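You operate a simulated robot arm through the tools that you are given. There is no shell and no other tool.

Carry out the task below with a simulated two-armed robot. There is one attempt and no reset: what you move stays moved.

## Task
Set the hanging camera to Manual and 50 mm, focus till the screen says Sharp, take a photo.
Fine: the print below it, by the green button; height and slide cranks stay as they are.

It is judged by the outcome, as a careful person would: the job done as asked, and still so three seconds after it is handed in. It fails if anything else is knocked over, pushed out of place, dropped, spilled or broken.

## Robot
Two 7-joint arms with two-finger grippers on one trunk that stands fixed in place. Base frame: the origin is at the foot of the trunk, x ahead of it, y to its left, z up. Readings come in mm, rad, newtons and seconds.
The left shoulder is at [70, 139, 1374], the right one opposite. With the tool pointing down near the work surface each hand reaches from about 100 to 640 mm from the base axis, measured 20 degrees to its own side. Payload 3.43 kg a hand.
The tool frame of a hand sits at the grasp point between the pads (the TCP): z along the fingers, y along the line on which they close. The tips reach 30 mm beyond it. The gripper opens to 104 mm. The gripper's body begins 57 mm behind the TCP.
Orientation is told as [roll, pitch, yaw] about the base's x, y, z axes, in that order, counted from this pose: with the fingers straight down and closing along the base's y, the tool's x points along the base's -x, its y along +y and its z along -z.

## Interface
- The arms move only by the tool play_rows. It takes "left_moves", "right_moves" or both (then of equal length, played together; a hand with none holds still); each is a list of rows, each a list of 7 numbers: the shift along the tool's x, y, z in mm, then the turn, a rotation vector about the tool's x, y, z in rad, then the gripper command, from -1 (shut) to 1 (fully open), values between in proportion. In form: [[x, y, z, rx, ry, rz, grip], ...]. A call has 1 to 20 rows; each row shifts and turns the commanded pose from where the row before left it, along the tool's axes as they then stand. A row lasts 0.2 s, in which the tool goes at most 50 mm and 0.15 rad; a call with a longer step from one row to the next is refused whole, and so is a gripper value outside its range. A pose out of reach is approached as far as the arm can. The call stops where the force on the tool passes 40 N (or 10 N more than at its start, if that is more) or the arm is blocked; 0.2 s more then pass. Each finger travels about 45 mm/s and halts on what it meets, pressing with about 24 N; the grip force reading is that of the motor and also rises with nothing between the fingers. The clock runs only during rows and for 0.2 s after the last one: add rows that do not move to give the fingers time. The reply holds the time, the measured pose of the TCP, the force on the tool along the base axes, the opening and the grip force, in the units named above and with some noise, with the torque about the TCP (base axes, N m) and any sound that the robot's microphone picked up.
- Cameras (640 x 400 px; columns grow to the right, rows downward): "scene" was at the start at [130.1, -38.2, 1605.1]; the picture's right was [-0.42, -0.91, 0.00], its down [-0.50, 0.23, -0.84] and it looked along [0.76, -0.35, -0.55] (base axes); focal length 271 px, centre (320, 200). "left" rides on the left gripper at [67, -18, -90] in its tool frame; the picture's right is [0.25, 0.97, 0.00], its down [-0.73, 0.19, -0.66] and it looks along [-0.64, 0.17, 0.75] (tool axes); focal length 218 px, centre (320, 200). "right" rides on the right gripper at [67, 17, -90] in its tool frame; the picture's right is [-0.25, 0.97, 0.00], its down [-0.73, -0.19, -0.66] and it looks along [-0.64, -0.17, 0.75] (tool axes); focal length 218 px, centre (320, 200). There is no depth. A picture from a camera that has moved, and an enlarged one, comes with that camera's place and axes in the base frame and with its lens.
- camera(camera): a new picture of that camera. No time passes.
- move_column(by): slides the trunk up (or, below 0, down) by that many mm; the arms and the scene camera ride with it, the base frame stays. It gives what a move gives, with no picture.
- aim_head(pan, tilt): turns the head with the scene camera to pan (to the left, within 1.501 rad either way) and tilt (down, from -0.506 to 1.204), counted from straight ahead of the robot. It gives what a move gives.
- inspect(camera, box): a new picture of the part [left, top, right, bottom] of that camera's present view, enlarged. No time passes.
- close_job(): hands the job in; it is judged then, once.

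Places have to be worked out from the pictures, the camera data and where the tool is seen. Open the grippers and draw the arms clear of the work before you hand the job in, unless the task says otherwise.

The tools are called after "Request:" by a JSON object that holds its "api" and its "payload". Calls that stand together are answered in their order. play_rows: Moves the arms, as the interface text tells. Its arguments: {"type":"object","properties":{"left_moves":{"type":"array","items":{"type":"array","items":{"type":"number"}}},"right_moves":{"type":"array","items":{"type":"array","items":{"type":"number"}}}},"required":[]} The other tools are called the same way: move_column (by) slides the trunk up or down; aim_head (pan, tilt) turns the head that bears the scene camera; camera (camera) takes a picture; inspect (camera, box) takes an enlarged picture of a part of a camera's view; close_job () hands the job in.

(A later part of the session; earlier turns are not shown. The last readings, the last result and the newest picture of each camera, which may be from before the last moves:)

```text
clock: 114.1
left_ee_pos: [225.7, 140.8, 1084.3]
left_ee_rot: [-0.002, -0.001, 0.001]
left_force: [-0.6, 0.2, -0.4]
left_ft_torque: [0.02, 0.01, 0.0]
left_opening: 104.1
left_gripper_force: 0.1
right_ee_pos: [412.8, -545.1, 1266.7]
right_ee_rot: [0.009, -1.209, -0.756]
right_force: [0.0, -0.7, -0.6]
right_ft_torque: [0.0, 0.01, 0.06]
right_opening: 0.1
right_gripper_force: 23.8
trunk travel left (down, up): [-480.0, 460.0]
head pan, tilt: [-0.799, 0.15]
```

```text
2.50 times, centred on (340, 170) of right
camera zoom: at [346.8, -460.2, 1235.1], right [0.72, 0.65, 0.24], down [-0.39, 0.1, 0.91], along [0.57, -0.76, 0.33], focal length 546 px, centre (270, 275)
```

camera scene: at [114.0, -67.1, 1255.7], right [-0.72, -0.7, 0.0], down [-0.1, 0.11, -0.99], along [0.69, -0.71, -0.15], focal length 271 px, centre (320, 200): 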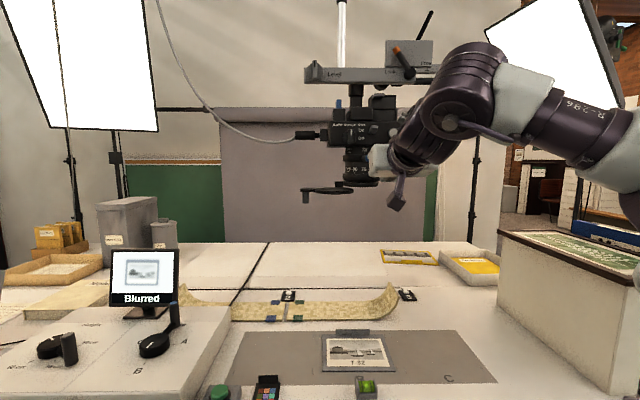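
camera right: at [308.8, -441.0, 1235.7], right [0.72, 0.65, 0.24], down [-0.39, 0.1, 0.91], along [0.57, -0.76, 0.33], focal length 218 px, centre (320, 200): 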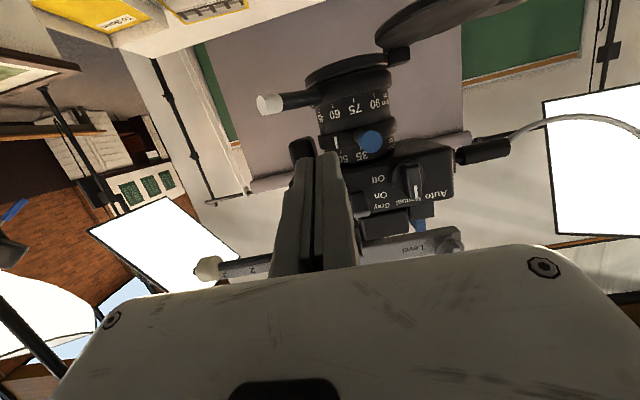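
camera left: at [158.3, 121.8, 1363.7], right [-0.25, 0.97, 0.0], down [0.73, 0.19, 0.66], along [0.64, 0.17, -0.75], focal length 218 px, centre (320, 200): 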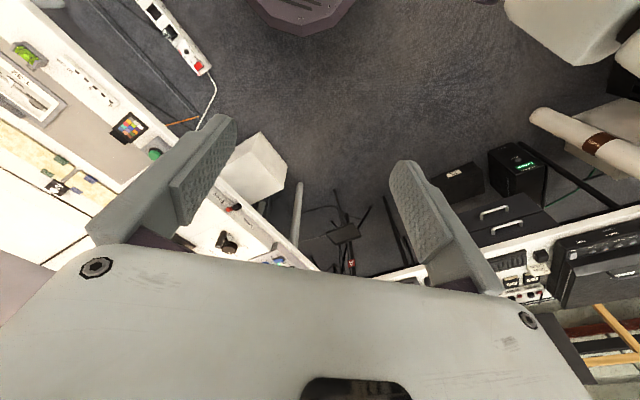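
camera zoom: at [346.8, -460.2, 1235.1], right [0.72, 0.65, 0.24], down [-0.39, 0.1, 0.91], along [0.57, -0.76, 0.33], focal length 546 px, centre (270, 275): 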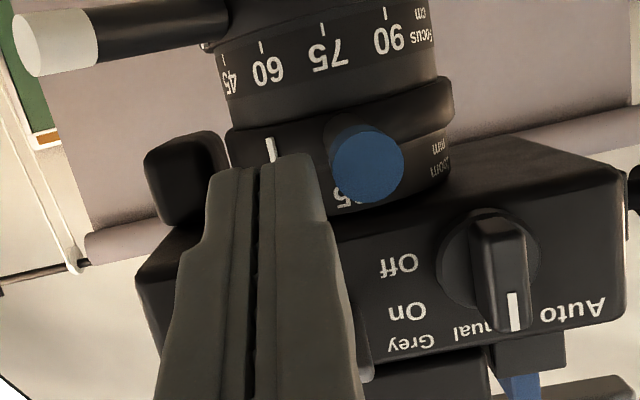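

Nearly touching the lever. I push 4.5 mm more to the left (≈1–1.5 mm gap + ~3 mm), then back off to the right and read the index.

Request:
{"api": "play_rows", "payload": {"right_moves": [[0, 1.5, 0, 0, 0, 0, -1], [0, 1.5, 0, 0, 0, 0, -1], [0, 1.5, 0, 0, 0, 0, -1], [0, 0, 0, 0, 0, 0, -1], [0, -6, 0, 0, 0, 0, -1], [0, -12, 0, 0, 0, 0, -1], [0, -15, 0, 0, 0, 0, -1]]}}

Request:
{"api": "inspect", "payload": {"camera": "right", "box": [270, 90, 390, 180]}}

Request:
{"api": "inspect", "payload": {"camera": "right", "box": [290, 120, 350, 165]}}

Request:
{"api": "inspect", "payload": {"camera": "scene", "box": [270, 80, 450, 230]}}

```text
clock: 115.7
left_ee_pos: [225.4, 139.7, 1084.9]
left_ee_rot: [0.002, -0.001, 0.001]
left_force: [0.5, 0.5, -0.1]
left_ft_torque: [-0.03, -0.03, 0.0]
left_opening: 104.0
left_gripper_force: 0.1
right_ee_pos: [393.6, -566.6, 1266.8]
right_ee_rot: [0.008, -1.208, -0.759]
right_force: [0.1, 0.4, -0.4]
right_ft_torque: [0.0, -0.01, 0.03]
right_opening: 0.1
right_gripper_force: 24.5
trunk travel left (down, up): [-480.0, 460.0]
head pan, tilt: [-0.799, 0.15]
```

```text
4.44 times, centred on (330, 135) of right
camera zoom: at [326.9, -480.9, 1235.3], right [0.72, 0.65, 0.24], down [-0.39, 0.1, 0.91], along [0.57, -0.76, 0.33], focal length 970 px, centre (276, 489)
```

zoom: 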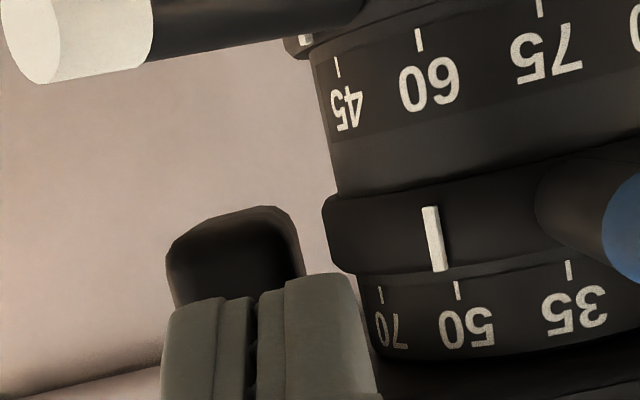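

```text
8.89 times, centred on (320, 142) of right
camera zoom: at [326.9, -480.9, 1235.3], right [0.72, 0.65, 0.24], down [-0.39, 0.1, 0.91], along [0.57, -0.76, 0.33], focal length 1940 px, centre (320, 711)
```

zoom: 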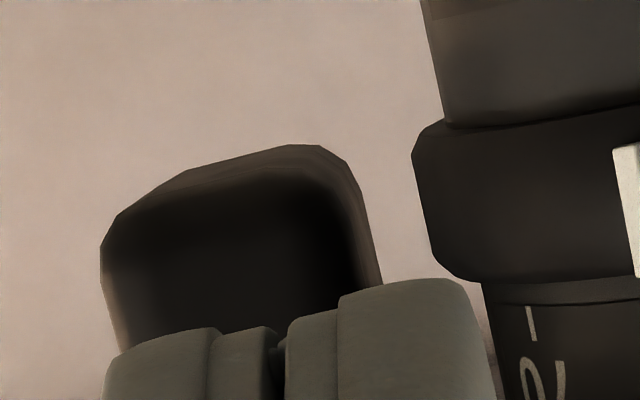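

```text
2.67 times, centred on (360, 155) of scene
camera zoom: at [113.5, -67.8, 1255.7], right [-0.72, -0.7, 0.0], down [-0.1, 0.11, -0.99], along [0.69, -0.71, -0.15], focal length 722 px, centre (213, 320)
```

zoom: 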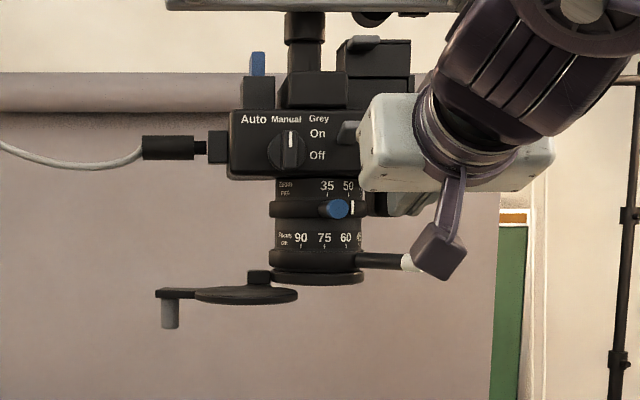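

The index now sits on 50 (computed +0.3°), and the slide is at its reference. I check the screen and the console, then back the hand out.

Request:
{"api": "play_rows", "payload": {"right_moves": [[7, 0, -18.7, 0, 0, 0, -1], [7, 0, -18.7, 0, 0, 0, -1], [0, 0, 0, 0, 0, 0, -1]]}}

Request:
{"api": "inspect", "payload": {"camera": "scene", "box": [0, 230, 260, 400]}}

Request:
{"api": "inspect", "payload": {"camera": "right", "box": [240, 50, 480, 210]}}

```text
clock: 116.5
left_ee_pos: [227.1, 139.6, 1084.2]
left_ee_rot: [0.0, 0.001, 0.004]
left_force: [0.2, 0.5, -1.1]
left_ft_torque: [0.02, 0.03, -0.04]
left_opening: 104.0
left_gripper_force: 0.1
right_ee_pos: [366.1, -538.3, 1267.3]
right_ee_rot: [0.009, -1.206, -0.758]
right_force: [-0.2, 1.1, 0.2]
right_ft_torque: [-0.01, -0.01, 0.01]
right_opening: 0.0
right_gripper_force: 24.3
trunk travel left (down, up): [-480.0, 460.0]
head pan, tilt: [-0.799, 0.15]
```

```text
2.35 times, centred on (130, 315) of scene
camera zoom: at [114.5, -67.4, 1255.6], right [-0.72, -0.7, 0.0], down [-0.1, 0.11, -0.99], along [0.69, -0.71, -0.15], focal length 637 px, centre (767, -71)
```

zoom: 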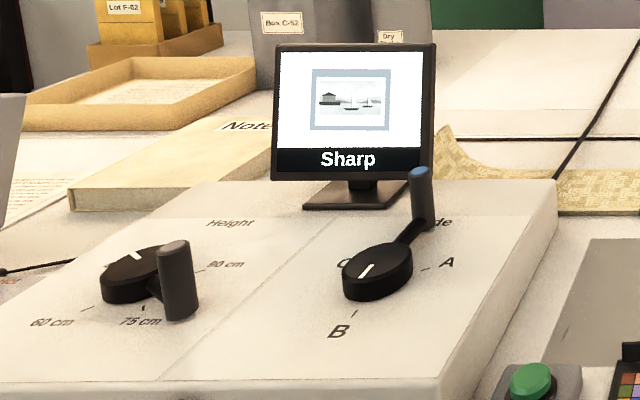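

```text
2.50 times, centred on (360, 130) of right
camera zoom: at [298.4, -453.5, 1235.0], right [0.72, 0.65, 0.24], down [-0.39, 0.1, 0.91], along [0.57, -0.76, 0.33], focal length 546 px, centre (220, 375)
```

zoom: 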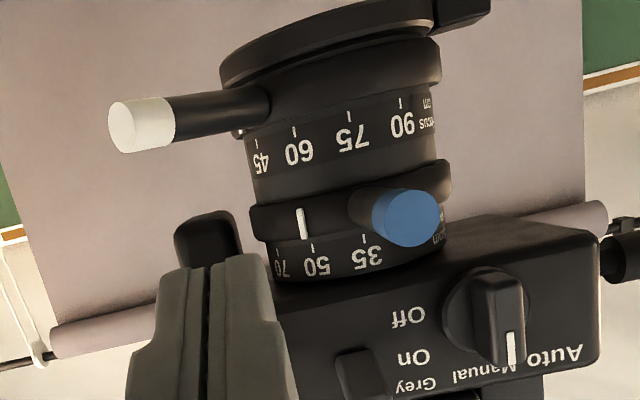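

Everything on the camera is set: Manual, 50, Sharp, cranks at 45 cm / B. Now to the green button (triangulated ≈ [610, -279, 776]). I bring the right hand down in front of the bench, out of the camera's axis, pitching the tool back toward vertical in stages.

Request:
{"api": "play_rows", "payload": {"right_moves": [[35.2, 22.4, 14.8, 0, 0.1, 0, -1], [33.5, 22.4, 18.2, 0, 0.1, 0, -1], [31.5, 22.4, 21.4, 0, 0.1, 0, -1], [29.2, 22.4, 24.5, 0, 0.1, 0, -1]]}}

```text
clock: 117.5
left_ee_pos: [226.9, 140.3, 1084.7]
left_ee_rot: [0.0, 0.002, 0.001]
left_force: [0.5, 0.1, -0.5]
left_ft_torque: [-0.01, 0.03, 0.02]
left_opening: 104.1
left_gripper_force: 0.0
right_ee_pos: [430.8, -475.8, 1112.9]
right_ee_rot: [0.002, -0.805, -0.753]
right_force: [1.5, -0.1, 0.0]
right_ft_torque: [0.0, 0.0, -0.01]
right_opening: 0.0
right_gripper_force: 24.2
trunk travel left (down, up): [-480.0, 460.0]
head pan, tilt: [-0.799, 0.15]
```

Tracking exactly as planned. I continue the descent and pitch.

Request:
{"api": "play_rows", "payload": {"right_moves": [[26.6, 22.4, 27.3, 0, 0.1, 0, -1], [23.8, 22.4, 29.8, 0, 0.1, 0, -1], [20.7, 22.4, 32, 0, 0.1, 0, -1]]}}

Request:
{"api": "aim_head", "payload": {"pan": -0.5, "tilt": 0.6}}

Request:
{"api": "camera", "payload": {"camera": "scene"}}

Request:
{"api": "camera", "payload": {"camera": "right"}}

```text
clock: 118.3
left_ee_pos: [227.6, 140.7, 1084.6]
left_ee_rot: [-0.002, -0.001, 0.003]
left_force: [0.0, 0.3, 1.1]
left_ft_torque: [-0.02, 0.04, -0.01]
left_opening: 103.9
left_gripper_force: 0.1
right_ee_pos: [472.5, -443.2, 1011.4]
right_ee_rot: [0.001, -0.505, -0.752]
right_force: [0.0, 0.8, 0.2]
right_ft_torque: [-0.03, 0.0, 0.03]
right_opening: 0.0
right_gripper_force: 24.2
right hand out of reach, approached as far as the arm can: row 2, 3
trunk travel left (down, up): [-480.0, 460.0]
head pan, tilt: [-0.799, 0.15]
```

```text
clock: 119.2
left_ee_pos: [225.7, 140.5, 1083.8]
left_ee_rot: [-0.002, 0.0, 0.002]
left_force: [0.2, 0.3, -0.4]
left_ft_torque: [-0.01, 0.0, 0.0]
left_opening: 104.0
left_gripper_force: 0.0
right_ee_pos: [473.3, -442.4, 1012.2]
right_ee_rot: [0.004, -0.506, -0.751]
right_force: [0.1, 0.1, 0.7]
right_ft_torque: [0.02, 0.02, -0.01]
right_opening: 0.4
right_gripper_force: 24.0
trunk travel left (down, up): [-480.0, 460.0]
head pan, tilt: [-0.499, 0.6]
```

```text
taken
camera scene: at [127.0, -43.0, 1214.3], right [-0.48, -0.88, 0.0], down [-0.5, 0.27, -0.83], along [0.72, -0.4, -0.56], focal length 271 px, centre (320, 200)
```

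scene: 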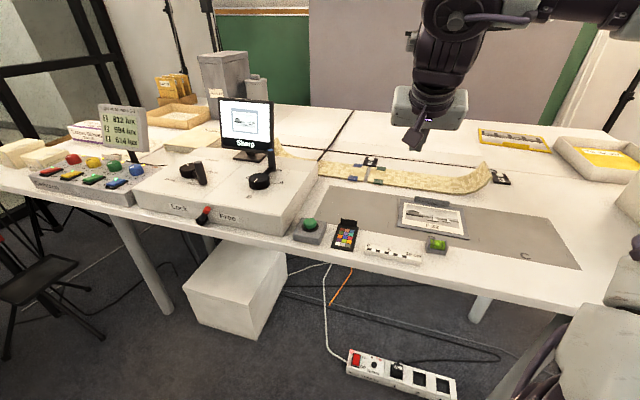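

```text
taken
camera right: at [409.0, -361.1, 1057.0], right [0.82, 0.56, 0.13], down [0.1, -0.36, 0.93], along [0.56, -0.75, -0.35], focal length 218 px, centre (320, 200)
```

right: 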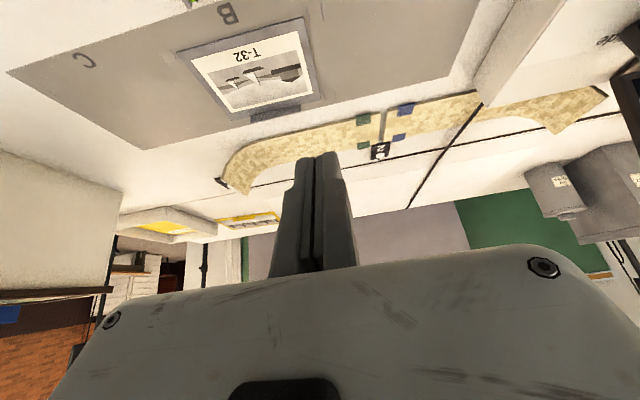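

Good. I locate the green button precisely from this viewpoint.

Request:
{"api": "inspect", "payload": {"camera": "scene", "box": [270, 195, 370, 265]}}

Request:
{"api": "inspect", "payload": {"camera": "scene", "box": [210, 90, 290, 160]}}

```text
5.71 times, centred on (320, 230) of scene
camera zoom: at [127.0, -43.0, 1214.3], right [-0.48, -0.88, 0.0], down [-0.5, 0.27, -0.83], along [0.72, -0.4, -0.56], focal length 1547 px, centre (320, 29)
```

zoom: 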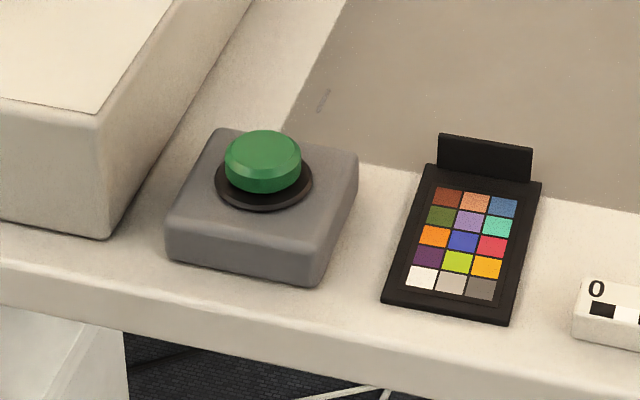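

```text
5.71 times, centred on (250, 125) of scene
camera zoom: at [127.0, -43.0, 1214.3], right [-0.48, -0.88, 0.0], down [-0.5, 0.27, -0.83], along [0.72, -0.4, -0.56], focal length 1547 px, centre (720, 629)
```

zoom: 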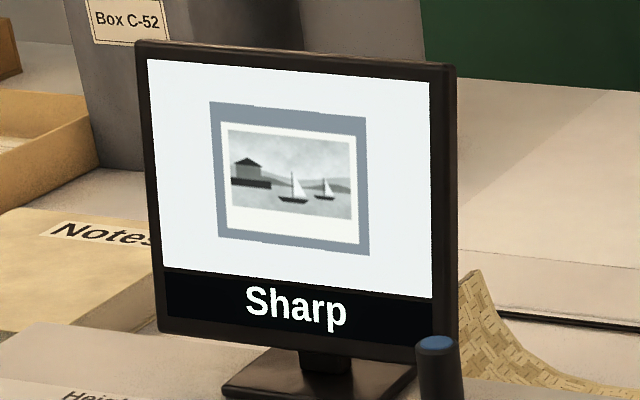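

The green button's top is at about [602, -274, 790] (two independent pairs agree within 2 mm), and the screen still says Sharp. I move the closed hand over toward it, turning the heading, to about [560, -300, 900].

Request:
{"api": "play_rows", "payload": {"right_moves": [[16.7, 32.6, 16.3, -0.028, 0.02, -0.053, -1], [14.6, 33, 17.6, -0.028, 0.02, -0.053, -1], [12.4, 33.2, 18.8, -0.027, 0.02, -0.054, -1], [10.3, 33.3, 19.9, -0.026, 0.02, -0.054, -1], [8, 33.3, 20.9, -0.025, 0.02, -0.055, -1]]}}

Request:
{"api": "camera", "payload": {"camera": "scene"}}

Request:
{"api": "camera", "payload": {"camera": "right"}}

```text
clock: 120.4
left_ee_pos: [226.7, 141.3, 1084.5]
left_ee_rot: [-0.002, 0.0, 0.001]
left_force: [0.2, -0.4, -0.2]
left_ft_torque: [-0.02, 0.02, 0.05]
left_opening: 103.9
left_gripper_force: 0.1
right_ee_pos: [558.5, -311.7, 912.0]
right_ee_rot: [0.003, -0.407, -0.451]
right_force: [-1.1, 0.9, -0.2]
right_ft_torque: [0.0, 0.0, -0.01]
right_opening: 0.0
right_gripper_force: 24.1
right hand out of reach, approached as far as the arm can: row 1, 2
trunk travel left (down, up): [-480.0, 460.0]
head pan, tilt: [-0.499, 0.6]
```

```text
taken
camera scene: at [127.8, -41.6, 1214.2], right [-0.48, -0.88, 0.0], down [-0.5, 0.27, -0.82], along [0.72, -0.4, -0.57], focal length 271 px, centre (320, 200)
```

scene: 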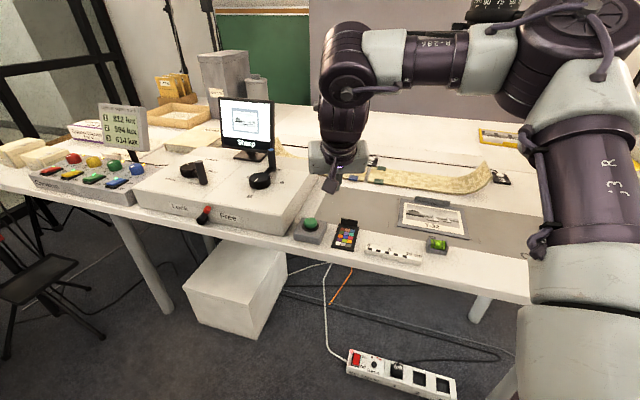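

```text
taken
camera right: at [478.7, -255.0, 965.5], right [0.63, 0.77, 0.1], down [0.29, -0.35, 0.89], along [0.72, -0.53, -0.44], focal length 218 px, centre (320, 200)
```

right: 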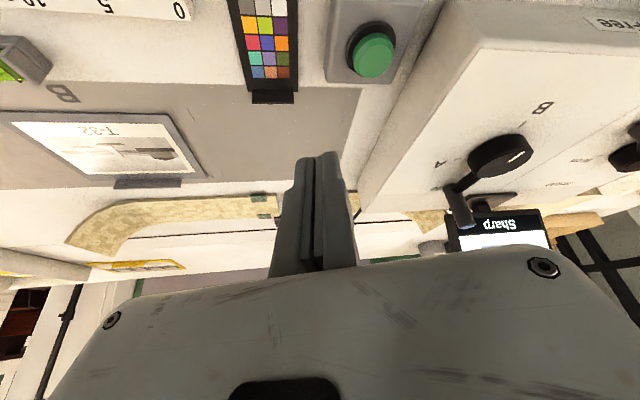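

The hand is in reach, the button visible ahead, and the arm is well clear of the camera's line of sight to the print. I move above the button (tips ~30 mm over it) with a steeper pitch.

Request:
{"api": "play_rows", "payload": {"right_moves": [[2, 17.6, 21.7, 0, 0.07, 0, -1], [0.5, 17.6, 21.7, 0, 0.07, 0, -1], [-1, 17.6, 21.7, 0, 0.067, 0, -1], [0, 0, 0, 0, 0, 0, -1]]}}

Request:
{"api": "camera", "payload": {"camera": "right"}}

Request:
{"api": "inspect", "payload": {"camera": "scene", "box": [260, 140, 380, 270]}}

```text
clock: 121.4
left_ee_pos: [225.0, 140.7, 1083.2]
left_ee_rot: [-0.002, -0.001, 0.001]
left_force: [0.1, 0.4, 0.0]
left_ft_torque: [-0.03, 0.01, 0.02]
left_opening: 104.1
left_gripper_force: 0.1
right_ee_pos: [596.0, -276.0, 848.1]
right_ee_rot: [0.011, -0.203, -0.452]
right_force: [0.5, 0.1, 0.3]
right_ft_torque: [0.0, -0.05, 0.0]
right_opening: 0.0
right_gripper_force: 23.7
trunk travel left (down, up): [-480.0, 460.0]
head pan, tilt: [-0.499, 0.6]
```

```text
taken
camera right: at [527.8, -224.7, 921.6], right [0.64, 0.76, 0.06], down [0.44, -0.43, 0.79], along [0.63, -0.48, -0.61], focal length 218 px, centre (320, 200)
```

right: 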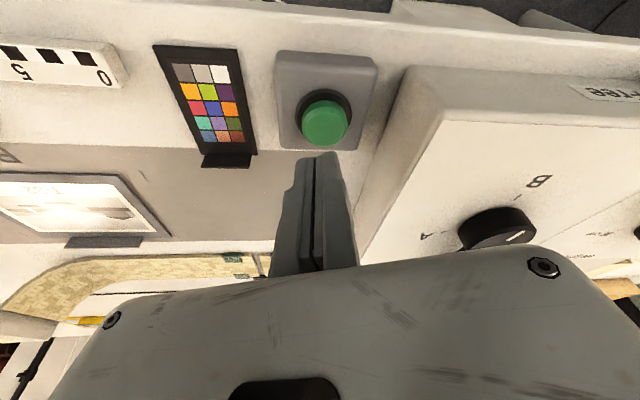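

```text
3.08 times, centred on (320, 205) of scene
camera zoom: at [125.7, -42.5, 1214.4], right [-0.48, -0.88, 0.0], down [-0.5, 0.27, -0.83], along [0.73, -0.4, -0.56], focal length 833 px, centre (320, 185)
```

zoom: 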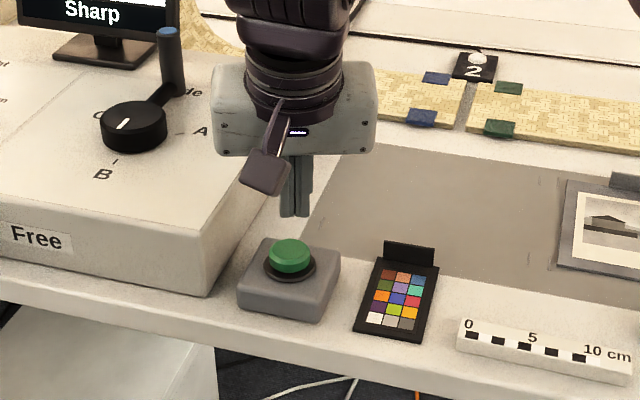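

The button is just ahead of the tips; I shift 5 mm left to centre and lower 22 mm to just above it.

Request:
{"api": "play_rows", "payload": {"right_moves": [[-0.5, 4.8, 0, 0, 0, 0, -1], [2.2, 0, 10.8, 0, 0, 0, -1], [2.2, 0, 10.8, 0, 0, 0, -1], [0, 0, 0, 0, 0, 0, -1]]}}

Request:
{"api": "camera", "payload": {"camera": "right"}}

Request:
{"api": "inspect", "payload": {"camera": "scene", "box": [260, 140, 380, 270]}}

```text
clock: 122.4
left_ee_pos: [226.6, 140.7, 1084.0]
left_ee_rot: [-0.002, 0.0, 0.002]
left_force: [-0.4, -0.4, 0.5]
left_ft_torque: [0.01, -0.02, -0.02]
left_opening: 104.1
left_gripper_force: 0.1
right_ee_pos: [596.3, -274.3, 824.4]
right_ee_rot: [0.004, -0.201, -0.45]
right_force: [-0.8, -0.1, -0.1]
right_ft_torque: [0.0, 0.01, 0.0]
right_opening: 0.2
right_gripper_force: 23.8
right hand out of reach, approached as far as the arm can: row 1
trunk travel left (down, up): [-480.0, 460.0]
head pan, tilt: [-0.499, 0.6]
```

```text
taken
camera right: at [528.3, -224.1, 897.6], right [0.64, 0.76, 0.05], down [0.44, -0.43, 0.79], along [0.63, -0.48, -0.61], focal length 218 px, centre (320, 200)
```

right: 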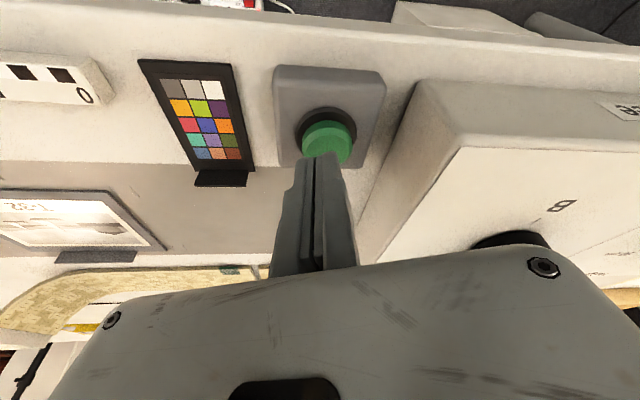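

```text
3.08 times, centred on (320, 205) of scene
camera zoom: at [126.8, -42.8, 1214.2], right [-0.48, -0.88, 0.0], down [-0.5, 0.27, -0.83], along [0.72, -0.39, -0.56], focal length 833 px, centre (320, 185)
```

zoom: 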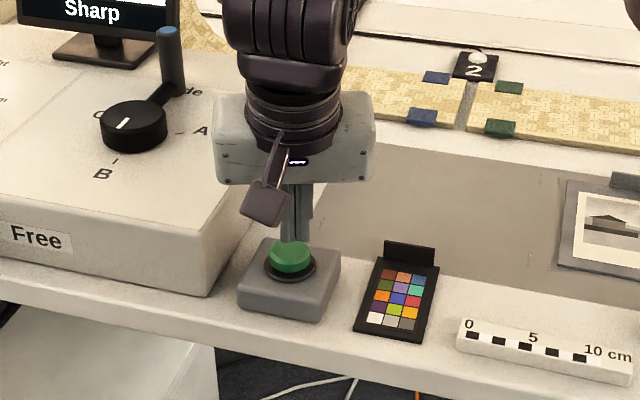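

The tips are just above the button, ~3 mm right of its centre. I shift 3 mm left and press down in small increments, listening for the shutter.

Request:
{"api": "play_rows", "payload": {"right_moves": [[0, 3.2, 0, 0, 0, 0, -1], [0.6, 0, 2.9, 0, 0, 0, -1], [0, 0, 0, 0, 0, 0, -1]]}}

Request:
{"api": "inspect", "payload": {"camera": "scene", "box": [280, 190, 350, 250]}}

Request:
{"api": "inspect", "payload": {"camera": "right", "box": [260, 80, 400, 200]}}

```text
clock: 123.2
left_ee_pos: [226.6, 141.0, 1084.4]
left_ee_rot: [-0.002, 0.001, 0.002]
left_force: [-0.4, 0.4, 0.0]
left_ft_torque: [0.04, 0.03, -0.01]
left_opening: 104.0
left_gripper_force: 0.1
right_ee_pos: [597.5, -272.0, 821.6]
right_ee_rot: [0.006, -0.203, -0.451]
right_force: [-0.6, -0.3, -0.4]
right_ft_torque: [-0.02, -0.05, -0.03]
right_opening: 0.2
right_gripper_force: 23.9
trunk travel left (down, up): [-480.0, 460.0]
head pan, tilt: [-0.499, 0.6]
```

```text
6.67 times, centred on (315, 220) of scene
camera zoom: at [127.1, -42.9, 1214.2], right [-0.48, -0.88, 0.0], down [-0.5, 0.27, -0.82], along [0.72, -0.39, -0.57], focal length 1805 px, centre (353, 67)
```

zoom: 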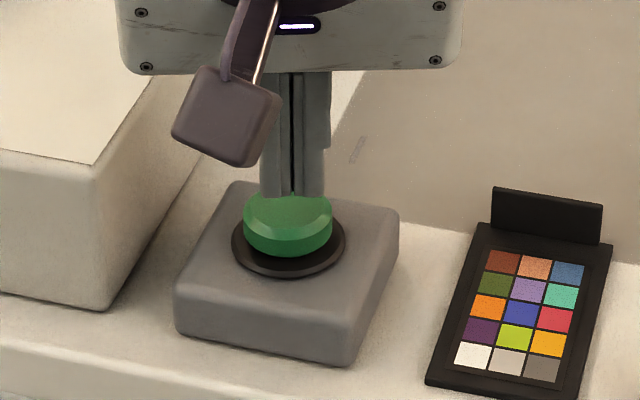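

```text
3.33 times, centred on (330, 140) of right
camera zoom: at [529.1, -221.7, 895.0], right [0.64, 0.76, 0.06], down [0.44, -0.43, 0.79], along [0.63, -0.48, -0.61], focal length 728 px, centre (287, 400)
```

zoom: 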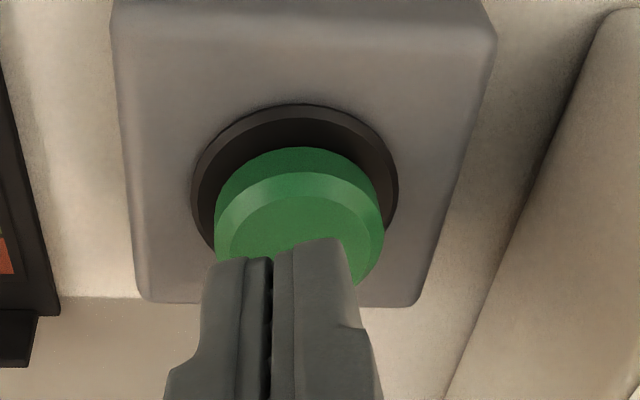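

The tips cover the far half of the button top, slightly right of centre. I shift 2.5 mm left and 3 mm nearer, then press down 4 mm.

Request:
{"api": "play_rows", "payload": {"right_moves": [[3, 2.5, 0, 0, 0, 0, -1], [0.4, 0, 2, 0, 0, 0, -1], [0.4, 0, 2, 0, 0, 0, -1], [0, 0, 0, 0, 0, 0, -1]]}}

Request:
{"api": "inspect", "payload": {"camera": "scene", "box": [280, 190, 350, 250]}}

Request:
{"api": "inspect", "payload": {"camera": "scene", "box": [210, 90, 290, 160]}}

```text
clock: 124.2
left_ee_pos: [226.1, 140.2, 1084.6]
left_ee_rot: [-0.003, 0.001, 0.002]
left_force: [-0.3, -0.1, 0.0]
left_ft_torque: [0.0, 0.0, 0.0]
left_opening: 103.9
left_gripper_force: 0.0
right_ee_pos: [595.7, -269.9, 815.9]
right_ee_rot: [0.003, -0.2, -0.45]
right_force: [0.0, -0.2, -0.4]
right_ft_torque: [0.01, 0.01, -0.01]
right_opening: 0.0
right_gripper_force: 24.1
trunk travel left (down, up): [-480.0, 460.0]
head pan, tilt: [-0.499, 0.6]
```

```text
6.67 times, centred on (315, 220) of scene
camera zoom: at [127.0, -42.9, 1214.2], right [-0.48, -0.88, 0.0], down [-0.5, 0.27, -0.82], along [0.72, -0.39, -0.57], focal length 1805 px, centre (353, 67)
```

zoom: 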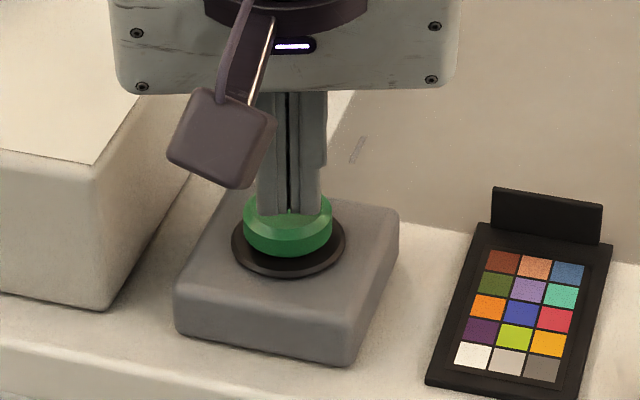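

```text
5.71 times, centred on (250, 125) of scene
camera zoom: at [127.0, -42.9, 1214.2], right [-0.48, -0.88, 0.0], down [-0.5, 0.27, -0.82], along [0.72, -0.39, -0.57], focal length 1547 px, centre (720, 629)
```

zoom: 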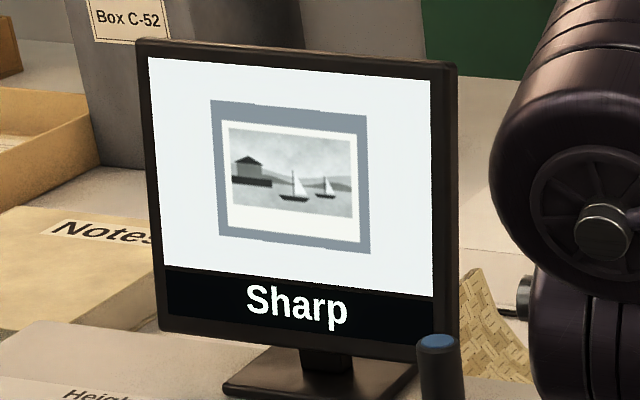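

No contact force yet; tips are right over the button's middle and the screen shows a clean, Sharp picture. I keep pressing down in 2 mm steps.

Request:
{"api": "play_rows", "payload": {"right_moves": [[0.4, 0, 2, 0, 0, 0, -1], [0.4, 0, 2, 0, 0, 0, -1], [0, 0, 0, 0, 0, 0, -1]]}}

Request:
{"api": "inspect", "payload": {"camera": "scene", "box": [280, 190, 350, 250]}}

Request:
{"api": "inspect", "payload": {"camera": "right", "box": [260, 80, 400, 200]}}

```text
clock: 125.0
left_ee_pos: [226.2, 139.5, 1084.5]
left_ee_rot: [-0.002, 0.0, 0.0]
left_force: [0.9, -0.8, 1.1]
left_ft_torque: [0.02, 0.0, 0.04]
left_opening: 104.0
left_gripper_force: 0.1
right_ee_pos: [594.6, -270.1, 811.8]
right_ee_rot: [0.008, -0.2, -0.449]
right_force: [0.2, -0.1, 0.3]
right_ft_torque: [0.01, -0.02, -0.01]
right_opening: 0.1
right_gripper_force: 24.7
trunk travel left (down, up): [-480.0, 460.0]
head pan, tilt: [-0.499, 0.6]
```

```text
6.67 times, centred on (315, 220) of scene
camera zoom: at [127.0, -42.9, 1214.2], right [-0.48, -0.88, 0.0], down [-0.5, 0.27, -0.82], along [0.72, -0.39, -0.57], focal length 1805 px, centre (353, 67)
```

zoom: 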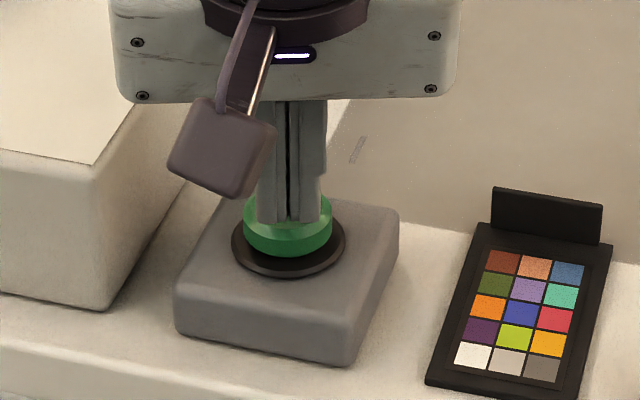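

```text
3.33 times, centred on (330, 140) of right
camera zoom: at [526.3, -218.6, 886.3], right [0.64, 0.76, 0.06], down [0.44, -0.43, 0.79], along [0.63, -0.48, -0.61], focal length 728 px, centre (287, 400)
```

zoom: 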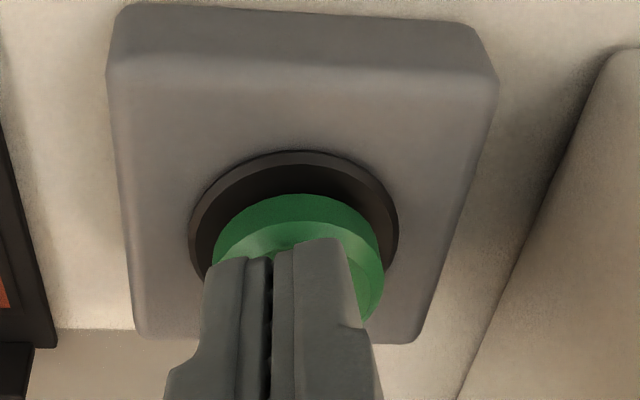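

Still no contact force although nominally at the button's top; the tips sit slightly toward the near edge. I shift 4 mm forward to centre and continue down in 2 mm steps.

Request:
{"api": "play_rows", "payload": {"right_moves": [[-4, 0, 0.8, 0, 0, 0, -1], [0.4, 0, 2, 0, 0, 0, -1], [0, 0, 0, 0, 0, 0, -1]]}}

Request:
{"api": "inspect", "payload": {"camera": "scene", "box": [280, 190, 350, 250]}}

```text
clock: 125.8
left_ee_pos: [226.1, 140.4, 1083.7]
left_ee_rot: [-0.002, -0.001, 0.002]
left_force: [0.1, -0.5, 1.0]
left_ft_torque: [-0.02, 0.01, 0.0]
left_opening: 104.0
left_gripper_force: 0.2
right_ee_pos: [595.6, -273.3, 809.7]
right_ee_rot: [0.004, -0.198, -0.45]
right_force: [-0.1, 0.6, 0.0]
right_ft_torque: [0.01, -0.01, -0.01]
right_opening: 0.0
right_gripper_force: 23.6
right hand out of reach, approached as far as the arm can: row 1
trunk travel left (down, up): [-480.0, 460.0]
head pan, tilt: [-0.499, 0.6]
```

```text
6.67 times, centred on (315, 220) of scene
camera zoom: at [127.1, -42.9, 1214.2], right [-0.48, -0.88, 0.0], down [-0.5, 0.27, -0.82], along [0.72, -0.39, -0.57], focal length 1805 px, centre (353, 67)
```

zoom: 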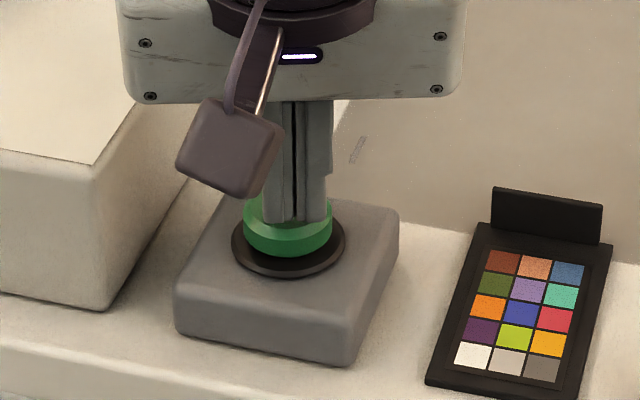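

The arm is at its reach limit with this steep tool, and the evidence (no contact, hand-camera ring centre) puts the button's top nearer z ≈ 780 and ~8 mm further out. I lift 15 mm, pitch the fingers forward to ~0.45 (which gains reach) and re-centre above the button.

Request:
{"api": "play_rows", "payload": {"right_moves": [[-3, 0, -14.7, 0, 0, 0, -1], [0, 0, 0, 0, -0.125, 0, -1], [0, 0, 0, 0, -0.125, 0, -1], [-5.4, 2.5, 2.6, 0, 0, 0, -1], [0, 0, 0, 0, 0, 0, -1]]}}

Request:
{"api": "inspect", "payload": {"camera": "scene", "box": [280, 190, 350, 250]}}

Request:
{"api": "inspect", "payload": {"camera": "right", "box": [260, 60, 400, 180]}}

```text
clock: 127.0
left_ee_pos: [225.3, 139.5, 1084.5]
left_ee_rot: [-0.001, 0.001, 0.001]
left_force: [0.4, 1.1, -0.2]
left_ft_torque: [0.02, 0.03, 0.0]
left_opening: 104.1
left_gripper_force: 0.1
right_ee_pos: [612.1, -279.9, 829.2]
right_ee_rot: [0.005, -0.452, -0.452]
right_force: [0.2, -0.5, 0.0]
right_ft_torque: [-0.01, -0.02, 0.01]
right_opening: 0.1
right_gripper_force: 23.6
right hand out of reach, approached as far as the arm can: row 3
trunk travel left (down, up): [-480.0, 460.0]
head pan, tilt: [-0.499, 0.6]
```

```text
6.67 times, centred on (315, 220) of scene
camera zoom: at [127.0, -43.3, 1214.2], right [-0.48, -0.88, 0.0], down [-0.5, 0.27, -0.82], along [0.72, -0.39, -0.57], focal length 1805 px, centre (353, 67)
```

zoom: 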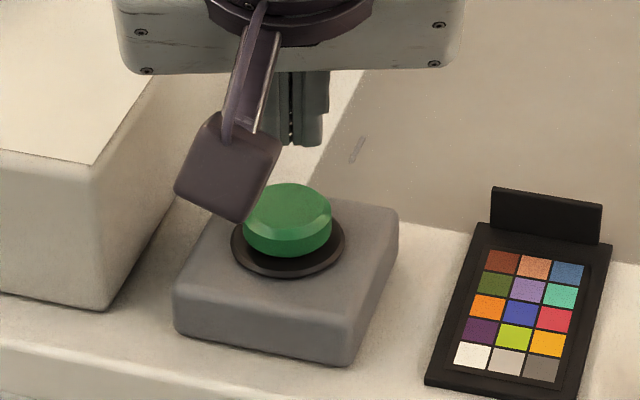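

```text
3.33 times, centred on (330, 120) of right
camera zoom: at [530.0, -222.2, 879.8], right [0.63, 0.77, 0.11], down [0.25, -0.34, 0.91], along [0.74, -0.54, -0.4], focal length 728 px, centre (287, 467)
```

zoom: 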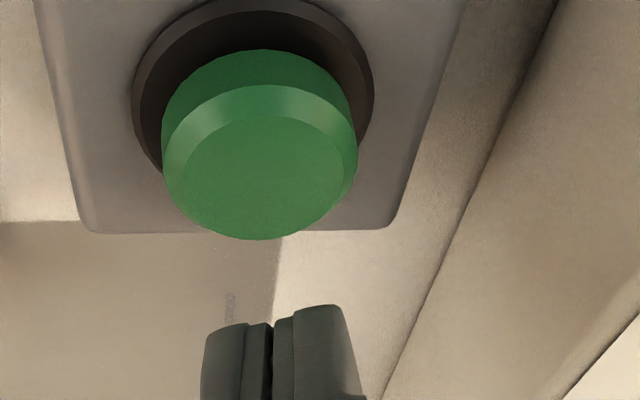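

Now the hand camera sees the whole cap: its top centre works out at ≈ [609, -278, 782]. The tips are ~7 mm too far out, so I come back 6.5 mm and lower 11 mm to just above it.

Request:
{"api": "play_rows", "payload": {"right_moves": [[5.8, 0.3, -2.8, 0, 0, 0, -1], [2.4, 0, 4.9, 0, 0, 0, -1], [2.4, 0, 4.9, 0, 0, 0, -1], [0, 0, 0, 0, 0, 0, -1]]}}

Request:
{"api": "inspect", "payload": {"camera": "scene", "box": [280, 190, 350, 250]}}

Request:
{"api": "inspect", "payload": {"camera": "right", "box": [260, 60, 400, 180]}}

```text
clock: 128.0
left_ee_pos: [224.8, 139.8, 1084.4]
left_ee_rot: [-0.002, 0.001, 0.003]
left_force: [-0.4, 0.7, -0.1]
left_ft_torque: [-0.01, -0.01, 0.03]
left_opening: 103.9
left_gripper_force: 0.0
right_ee_pos: [609.2, -279.3, 819.6]
right_ee_rot: [0.003, -0.448, -0.447]
right_force: [0.5, -0.3, 0.0]
right_ft_torque: [0.02, 0.03, 0.0]
right_opening: 0.2
right_gripper_force: 23.9
right hand out of reach, approached as far as the arm can: row 3
trunk travel left (down, up): [-480.0, 460.0]
head pan, tilt: [-0.499, 0.6]
```

```text
6.67 times, centred on (315, 220) of scene
camera zoom: at [127.0, -42.9, 1214.2], right [-0.48, -0.88, 0.0], down [-0.5, 0.27, -0.82], along [0.72, -0.39, -0.57], focal length 1805 px, centre (353, 67)
```

zoom: 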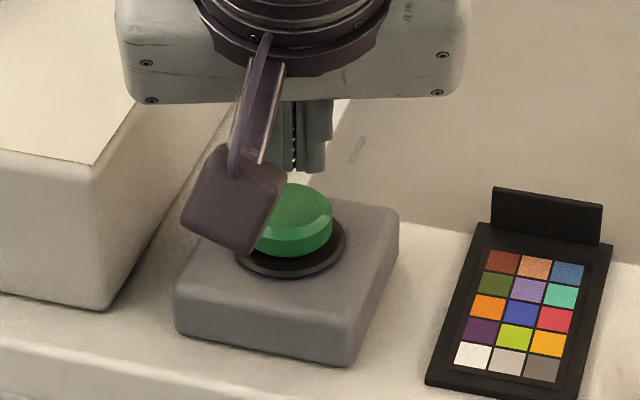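

```text
3.33 times, centred on (330, 120) of right
camera zoom: at [526.6, -221.7, 870.5], right [0.62, 0.77, 0.11], down [0.25, -0.34, 0.91], along [0.74, -0.54, -0.4], focal length 728 px, centre (287, 467)
```

zoom: 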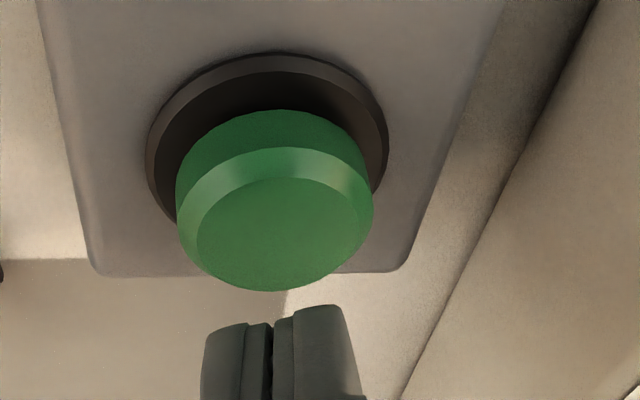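

The reach band is narrow here: with pitch ≈0.32 the wrist sits mid-band and the tips' lower edge lands right on the button's centre. I rotate the pitch by +0.13 and look.

Request:
{"api": "play_rows", "payload": {"right_moves": [[0, 0, 0, 0, 0.065, 0, -1], [0, 0, 0, 0, 0.065, 0, -1], [0, 0, 0, 0, 0, 0, -1]]}}

Request:
{"api": "inspect", "payload": {"camera": "scene", "box": [280, 190, 350, 250]}}

Request:
{"api": "inspect", "payload": {"camera": "right", "box": [260, 60, 400, 180]}}

```text
clock: 128.8
left_ee_pos: [225.6, 139.9, 1083.4]
left_ee_rot: [-0.001, -0.001, 0.002]
left_force: [1.0, -0.5, -0.6]
left_ft_torque: [0.0, 0.02, 0.0]
left_opening: 104.2
left_gripper_force: 0.0
right_ee_pos: [609.0, -279.4, 819.4]
right_ee_rot: [0.004, -0.32, -0.45]
right_force: [0.2, -0.1, -1.0]
right_ft_torque: [-0.02, 0.02, -0.01]
right_opening: 0.0
right_gripper_force: 24.2
trunk travel left (down, up): [-480.0, 460.0]
head pan, tilt: [-0.499, 0.6]
```

```text
6.67 times, centred on (315, 220) of scene
camera zoom: at [127.0, -43.0, 1214.2], right [-0.48, -0.88, 0.0], down [-0.5, 0.27, -0.82], along [0.72, -0.39, -0.57], focal length 1805 px, centre (353, 67)
```

zoom: 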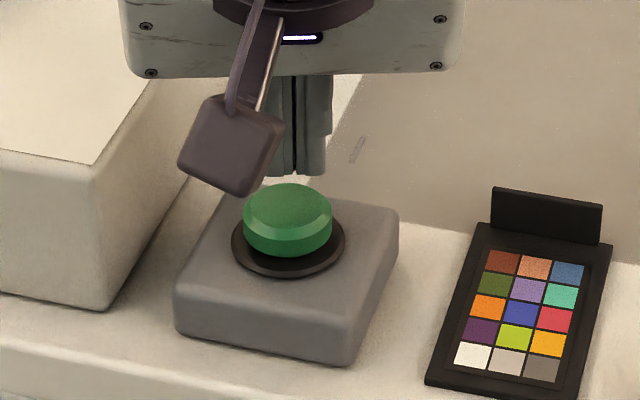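

```text
3.33 times, centred on (330, 120) of right
camera zoom: at [533.5, -224.9, 882.6], right [0.64, 0.77, 0.08], down [0.35, -0.39, 0.85], along [0.69, -0.51, -0.52], focal length 728 px, centre (287, 467)
```

zoom: 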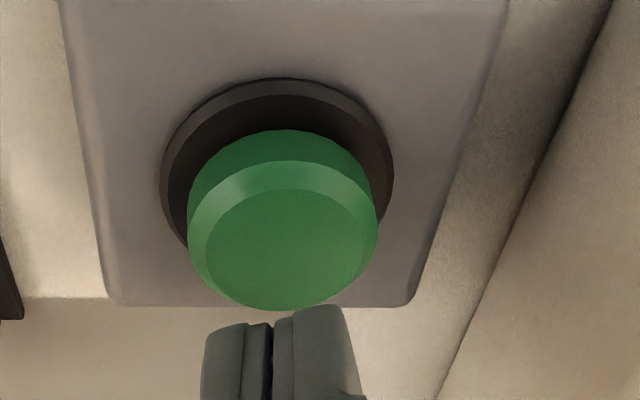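

The visible end of the fingers is the tip centre, now ~9 mm beyond the button's centre. I come back 9.6 mm and lower 4 mm.

Request:
{"api": "play_rows", "payload": {"right_moves": [[4.6, 0.5, -1.5, 0, 0, 0, -1], [4.5, 0.5, -1.5, 0, 0, 0, -1], [1.3, 0, 3.8, 0, 0, 0, -1], [0, 0, 0, 0, 0, 0, -1]]}}

Request:
{"api": "inspect", "payload": {"camera": "scene", "box": [280, 190, 350, 250]}}

Request:
{"api": "inspect", "payload": {"camera": "right", "box": [260, 60, 400, 180]}}

```text
clock: 129.8
left_ee_pos: [225.5, 140.1, 1083.3]
left_ee_rot: [-0.002, 0.0, 0.002]
left_force: [-0.9, 0.0, -0.1]
left_ft_torque: [0.01, 0.02, 0.0]
left_opening: 104.2
left_gripper_force: 0.0
right_ee_pos: [600.2, -273.0, 816.2]
right_ee_rot: [0.006, -0.319, -0.451]
right_force: [0.1, 0.2, 0.3]
right_ft_torque: [0.0, -0.02, 0.0]
right_opening: 0.4
right_gripper_force: 24.5
trunk travel left (down, up): [-480.0, 460.0]
head pan, tilt: [-0.499, 0.6]
```

```text
6.67 times, centred on (315, 220) of scene
camera zoom: at [126.9, -42.8, 1214.2], right [-0.48, -0.88, 0.0], down [-0.5, 0.27, -0.83], along [0.72, -0.39, -0.56], focal length 1805 px, centre (353, 67)
```

zoom: 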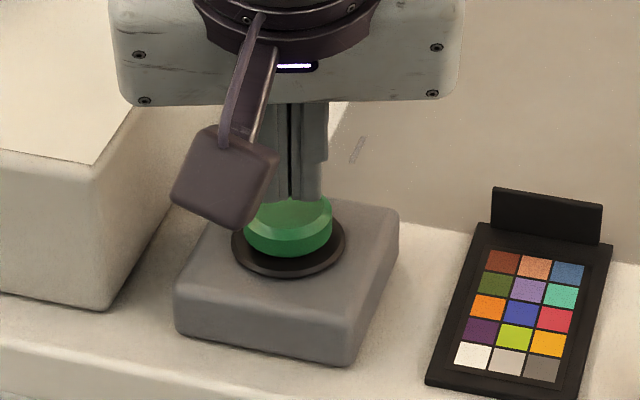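

```text
3.33 times, centred on (330, 120) of right
camera zoom: at [524.9, -218.5, 878.9], right [0.64, 0.77, 0.08], down [0.35, -0.39, 0.85], along [0.69, -0.51, -0.52], focal length 728 px, centre (287, 467)
```

zoom: 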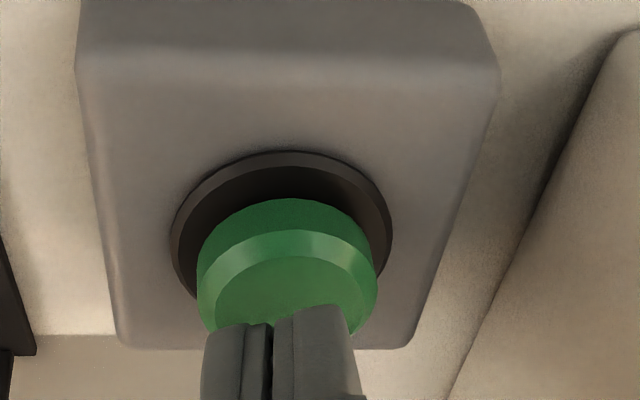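

Centred on the cap and within reach. I press down: 3 rows of 2.5 mm.

Request:
{"api": "play_rows", "payload": {"right_moves": [[0.8, 0, 2.4, 0, 0, 0, -1], [0.8, 0, 2.4, 0, 0, 0, -1], [0.8, 0, 2.4, 0, 0, 0, -1]]}}

Request:
{"api": "inspect", "payload": {"camera": "scene", "box": [280, 190, 350, 250]}}

Request:
{"api": "inspect", "payload": {"camera": "scene", "box": [210, 90, 290, 160]}}

```text
clock: 130.6
left_ee_pos: [225.2, 139.5, 1085.0]
left_ee_rot: [-0.002, 0.001, 0.003]
left_force: [0.0, -0.2, -0.3]
left_ft_torque: [0.03, 0.03, 0.0]
left_opening: 104.2
left_gripper_force: 0.0
right_ee_pos: [601.6, -273.4, 808.6]
right_ee_rot: [0.004, -0.322, -0.45]
right_force: [0.9, -0.6, 1.0]
right_ft_torque: [-0.02, 0.01, 0.02]
right_opening: 6.0
right_gripper_force: 34.6
trunk travel left (down, up): [-480.0, 460.0]
head pan, tilt: [-0.499, 0.6]
```

```text
6.67 times, centred on (315, 220) of scene
camera zoom: at [127.0, -42.9, 1214.2], right [-0.48, -0.88, 0.0], down [-0.5, 0.27, -0.82], along [0.72, -0.39, -0.57], focal length 1805 px, centre (353, 67)
```

zoom: 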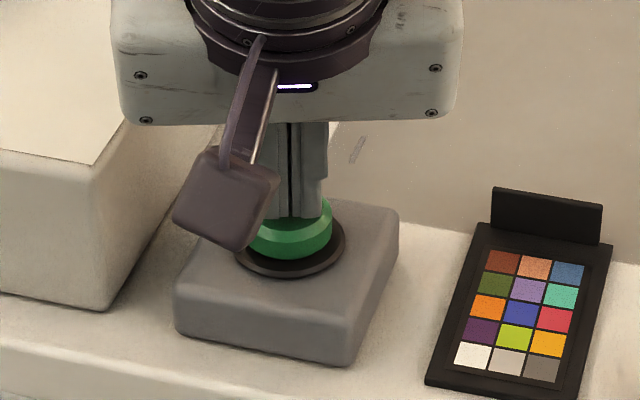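

```text
5.71 times, centred on (250, 125) of scene
camera zoom: at [127.0, -42.9, 1214.2], right [-0.48, -0.88, 0.0], down [-0.5, 0.27, -0.82], along [0.72, -0.39, -0.57], focal length 1547 px, centre (720, 629)
```

zoom: 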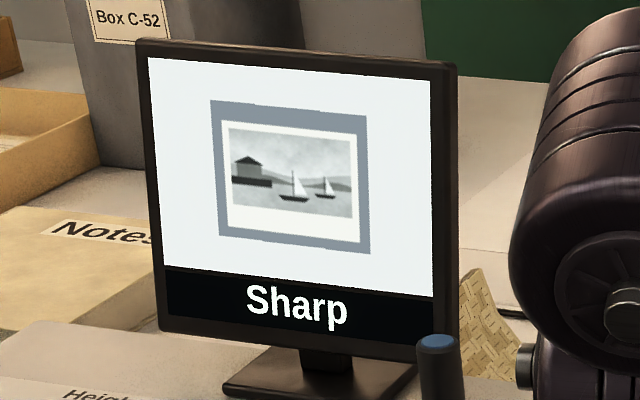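

Contact begins (the finger opening reads 6 mm as the tips meet the cap). I press a few mm further, gently.

Request:
{"api": "play_rows", "payload": {"right_moves": [[0.6, 0, 1.9, 0, 0, 0, -1], [0.6, 0, 1.9, 0, 0, 0, -1], [0, 0, 0, 0, 0, 0, -1]]}}

Request:
{"api": "inspect", "payload": {"camera": "scene", "box": [280, 190, 350, 250]}}

Request:
{"api": "inspect", "payload": {"camera": "right", "box": [260, 60, 400, 180]}}

```text
clock: 131.4
left_ee_pos: [225.2, 139.6, 1083.7]
left_ee_rot: [-0.003, -0.001, 0.003]
left_force: [-0.2, 0.3, 0.3]
left_ft_torque: [0.04, 0.01, 0.01]
left_opening: 104.1
left_gripper_force: 0.0
right_ee_pos: [600.9, -273.5, 803.9]
right_ee_rot: [0.006, -0.323, -0.448]
right_force: [0.7, -0.3, 2.5]
right_ft_torque: [0.0, -0.02, -0.03]
right_opening: 5.9
right_gripper_force: 34.9
trunk travel left (down, up): [-480.0, 460.0]
head pan, tilt: [-0.499, 0.6]
heard: click
```

```text
6.67 times, centred on (315, 220) of scene
camera zoom: at [126.7, -42.8, 1214.3], right [-0.48, -0.88, 0.0], down [-0.5, 0.27, -0.83], along [0.72, -0.39, -0.56], focal length 1805 px, centre (353, 67)
```

zoom: 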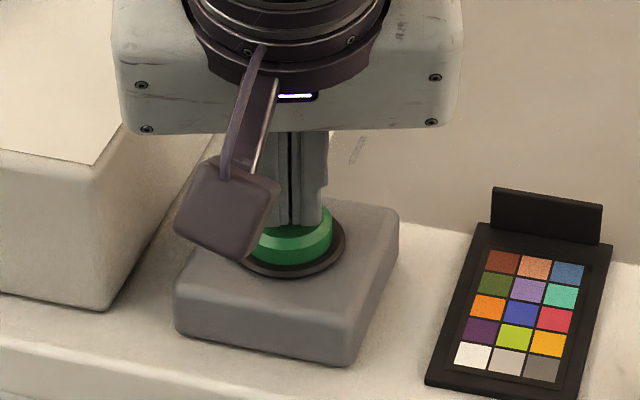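

```text
3.33 times, centred on (330, 120) of right
camera zoom: at [525.4, -218.7, 866.9], right [0.64, 0.77, 0.08], down [0.35, -0.39, 0.85], along [0.69, -0.51, -0.52], focal length 728 px, centre (287, 467)
```

zoom: 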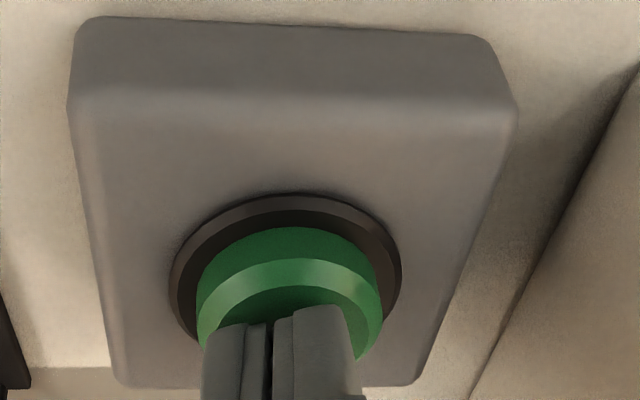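

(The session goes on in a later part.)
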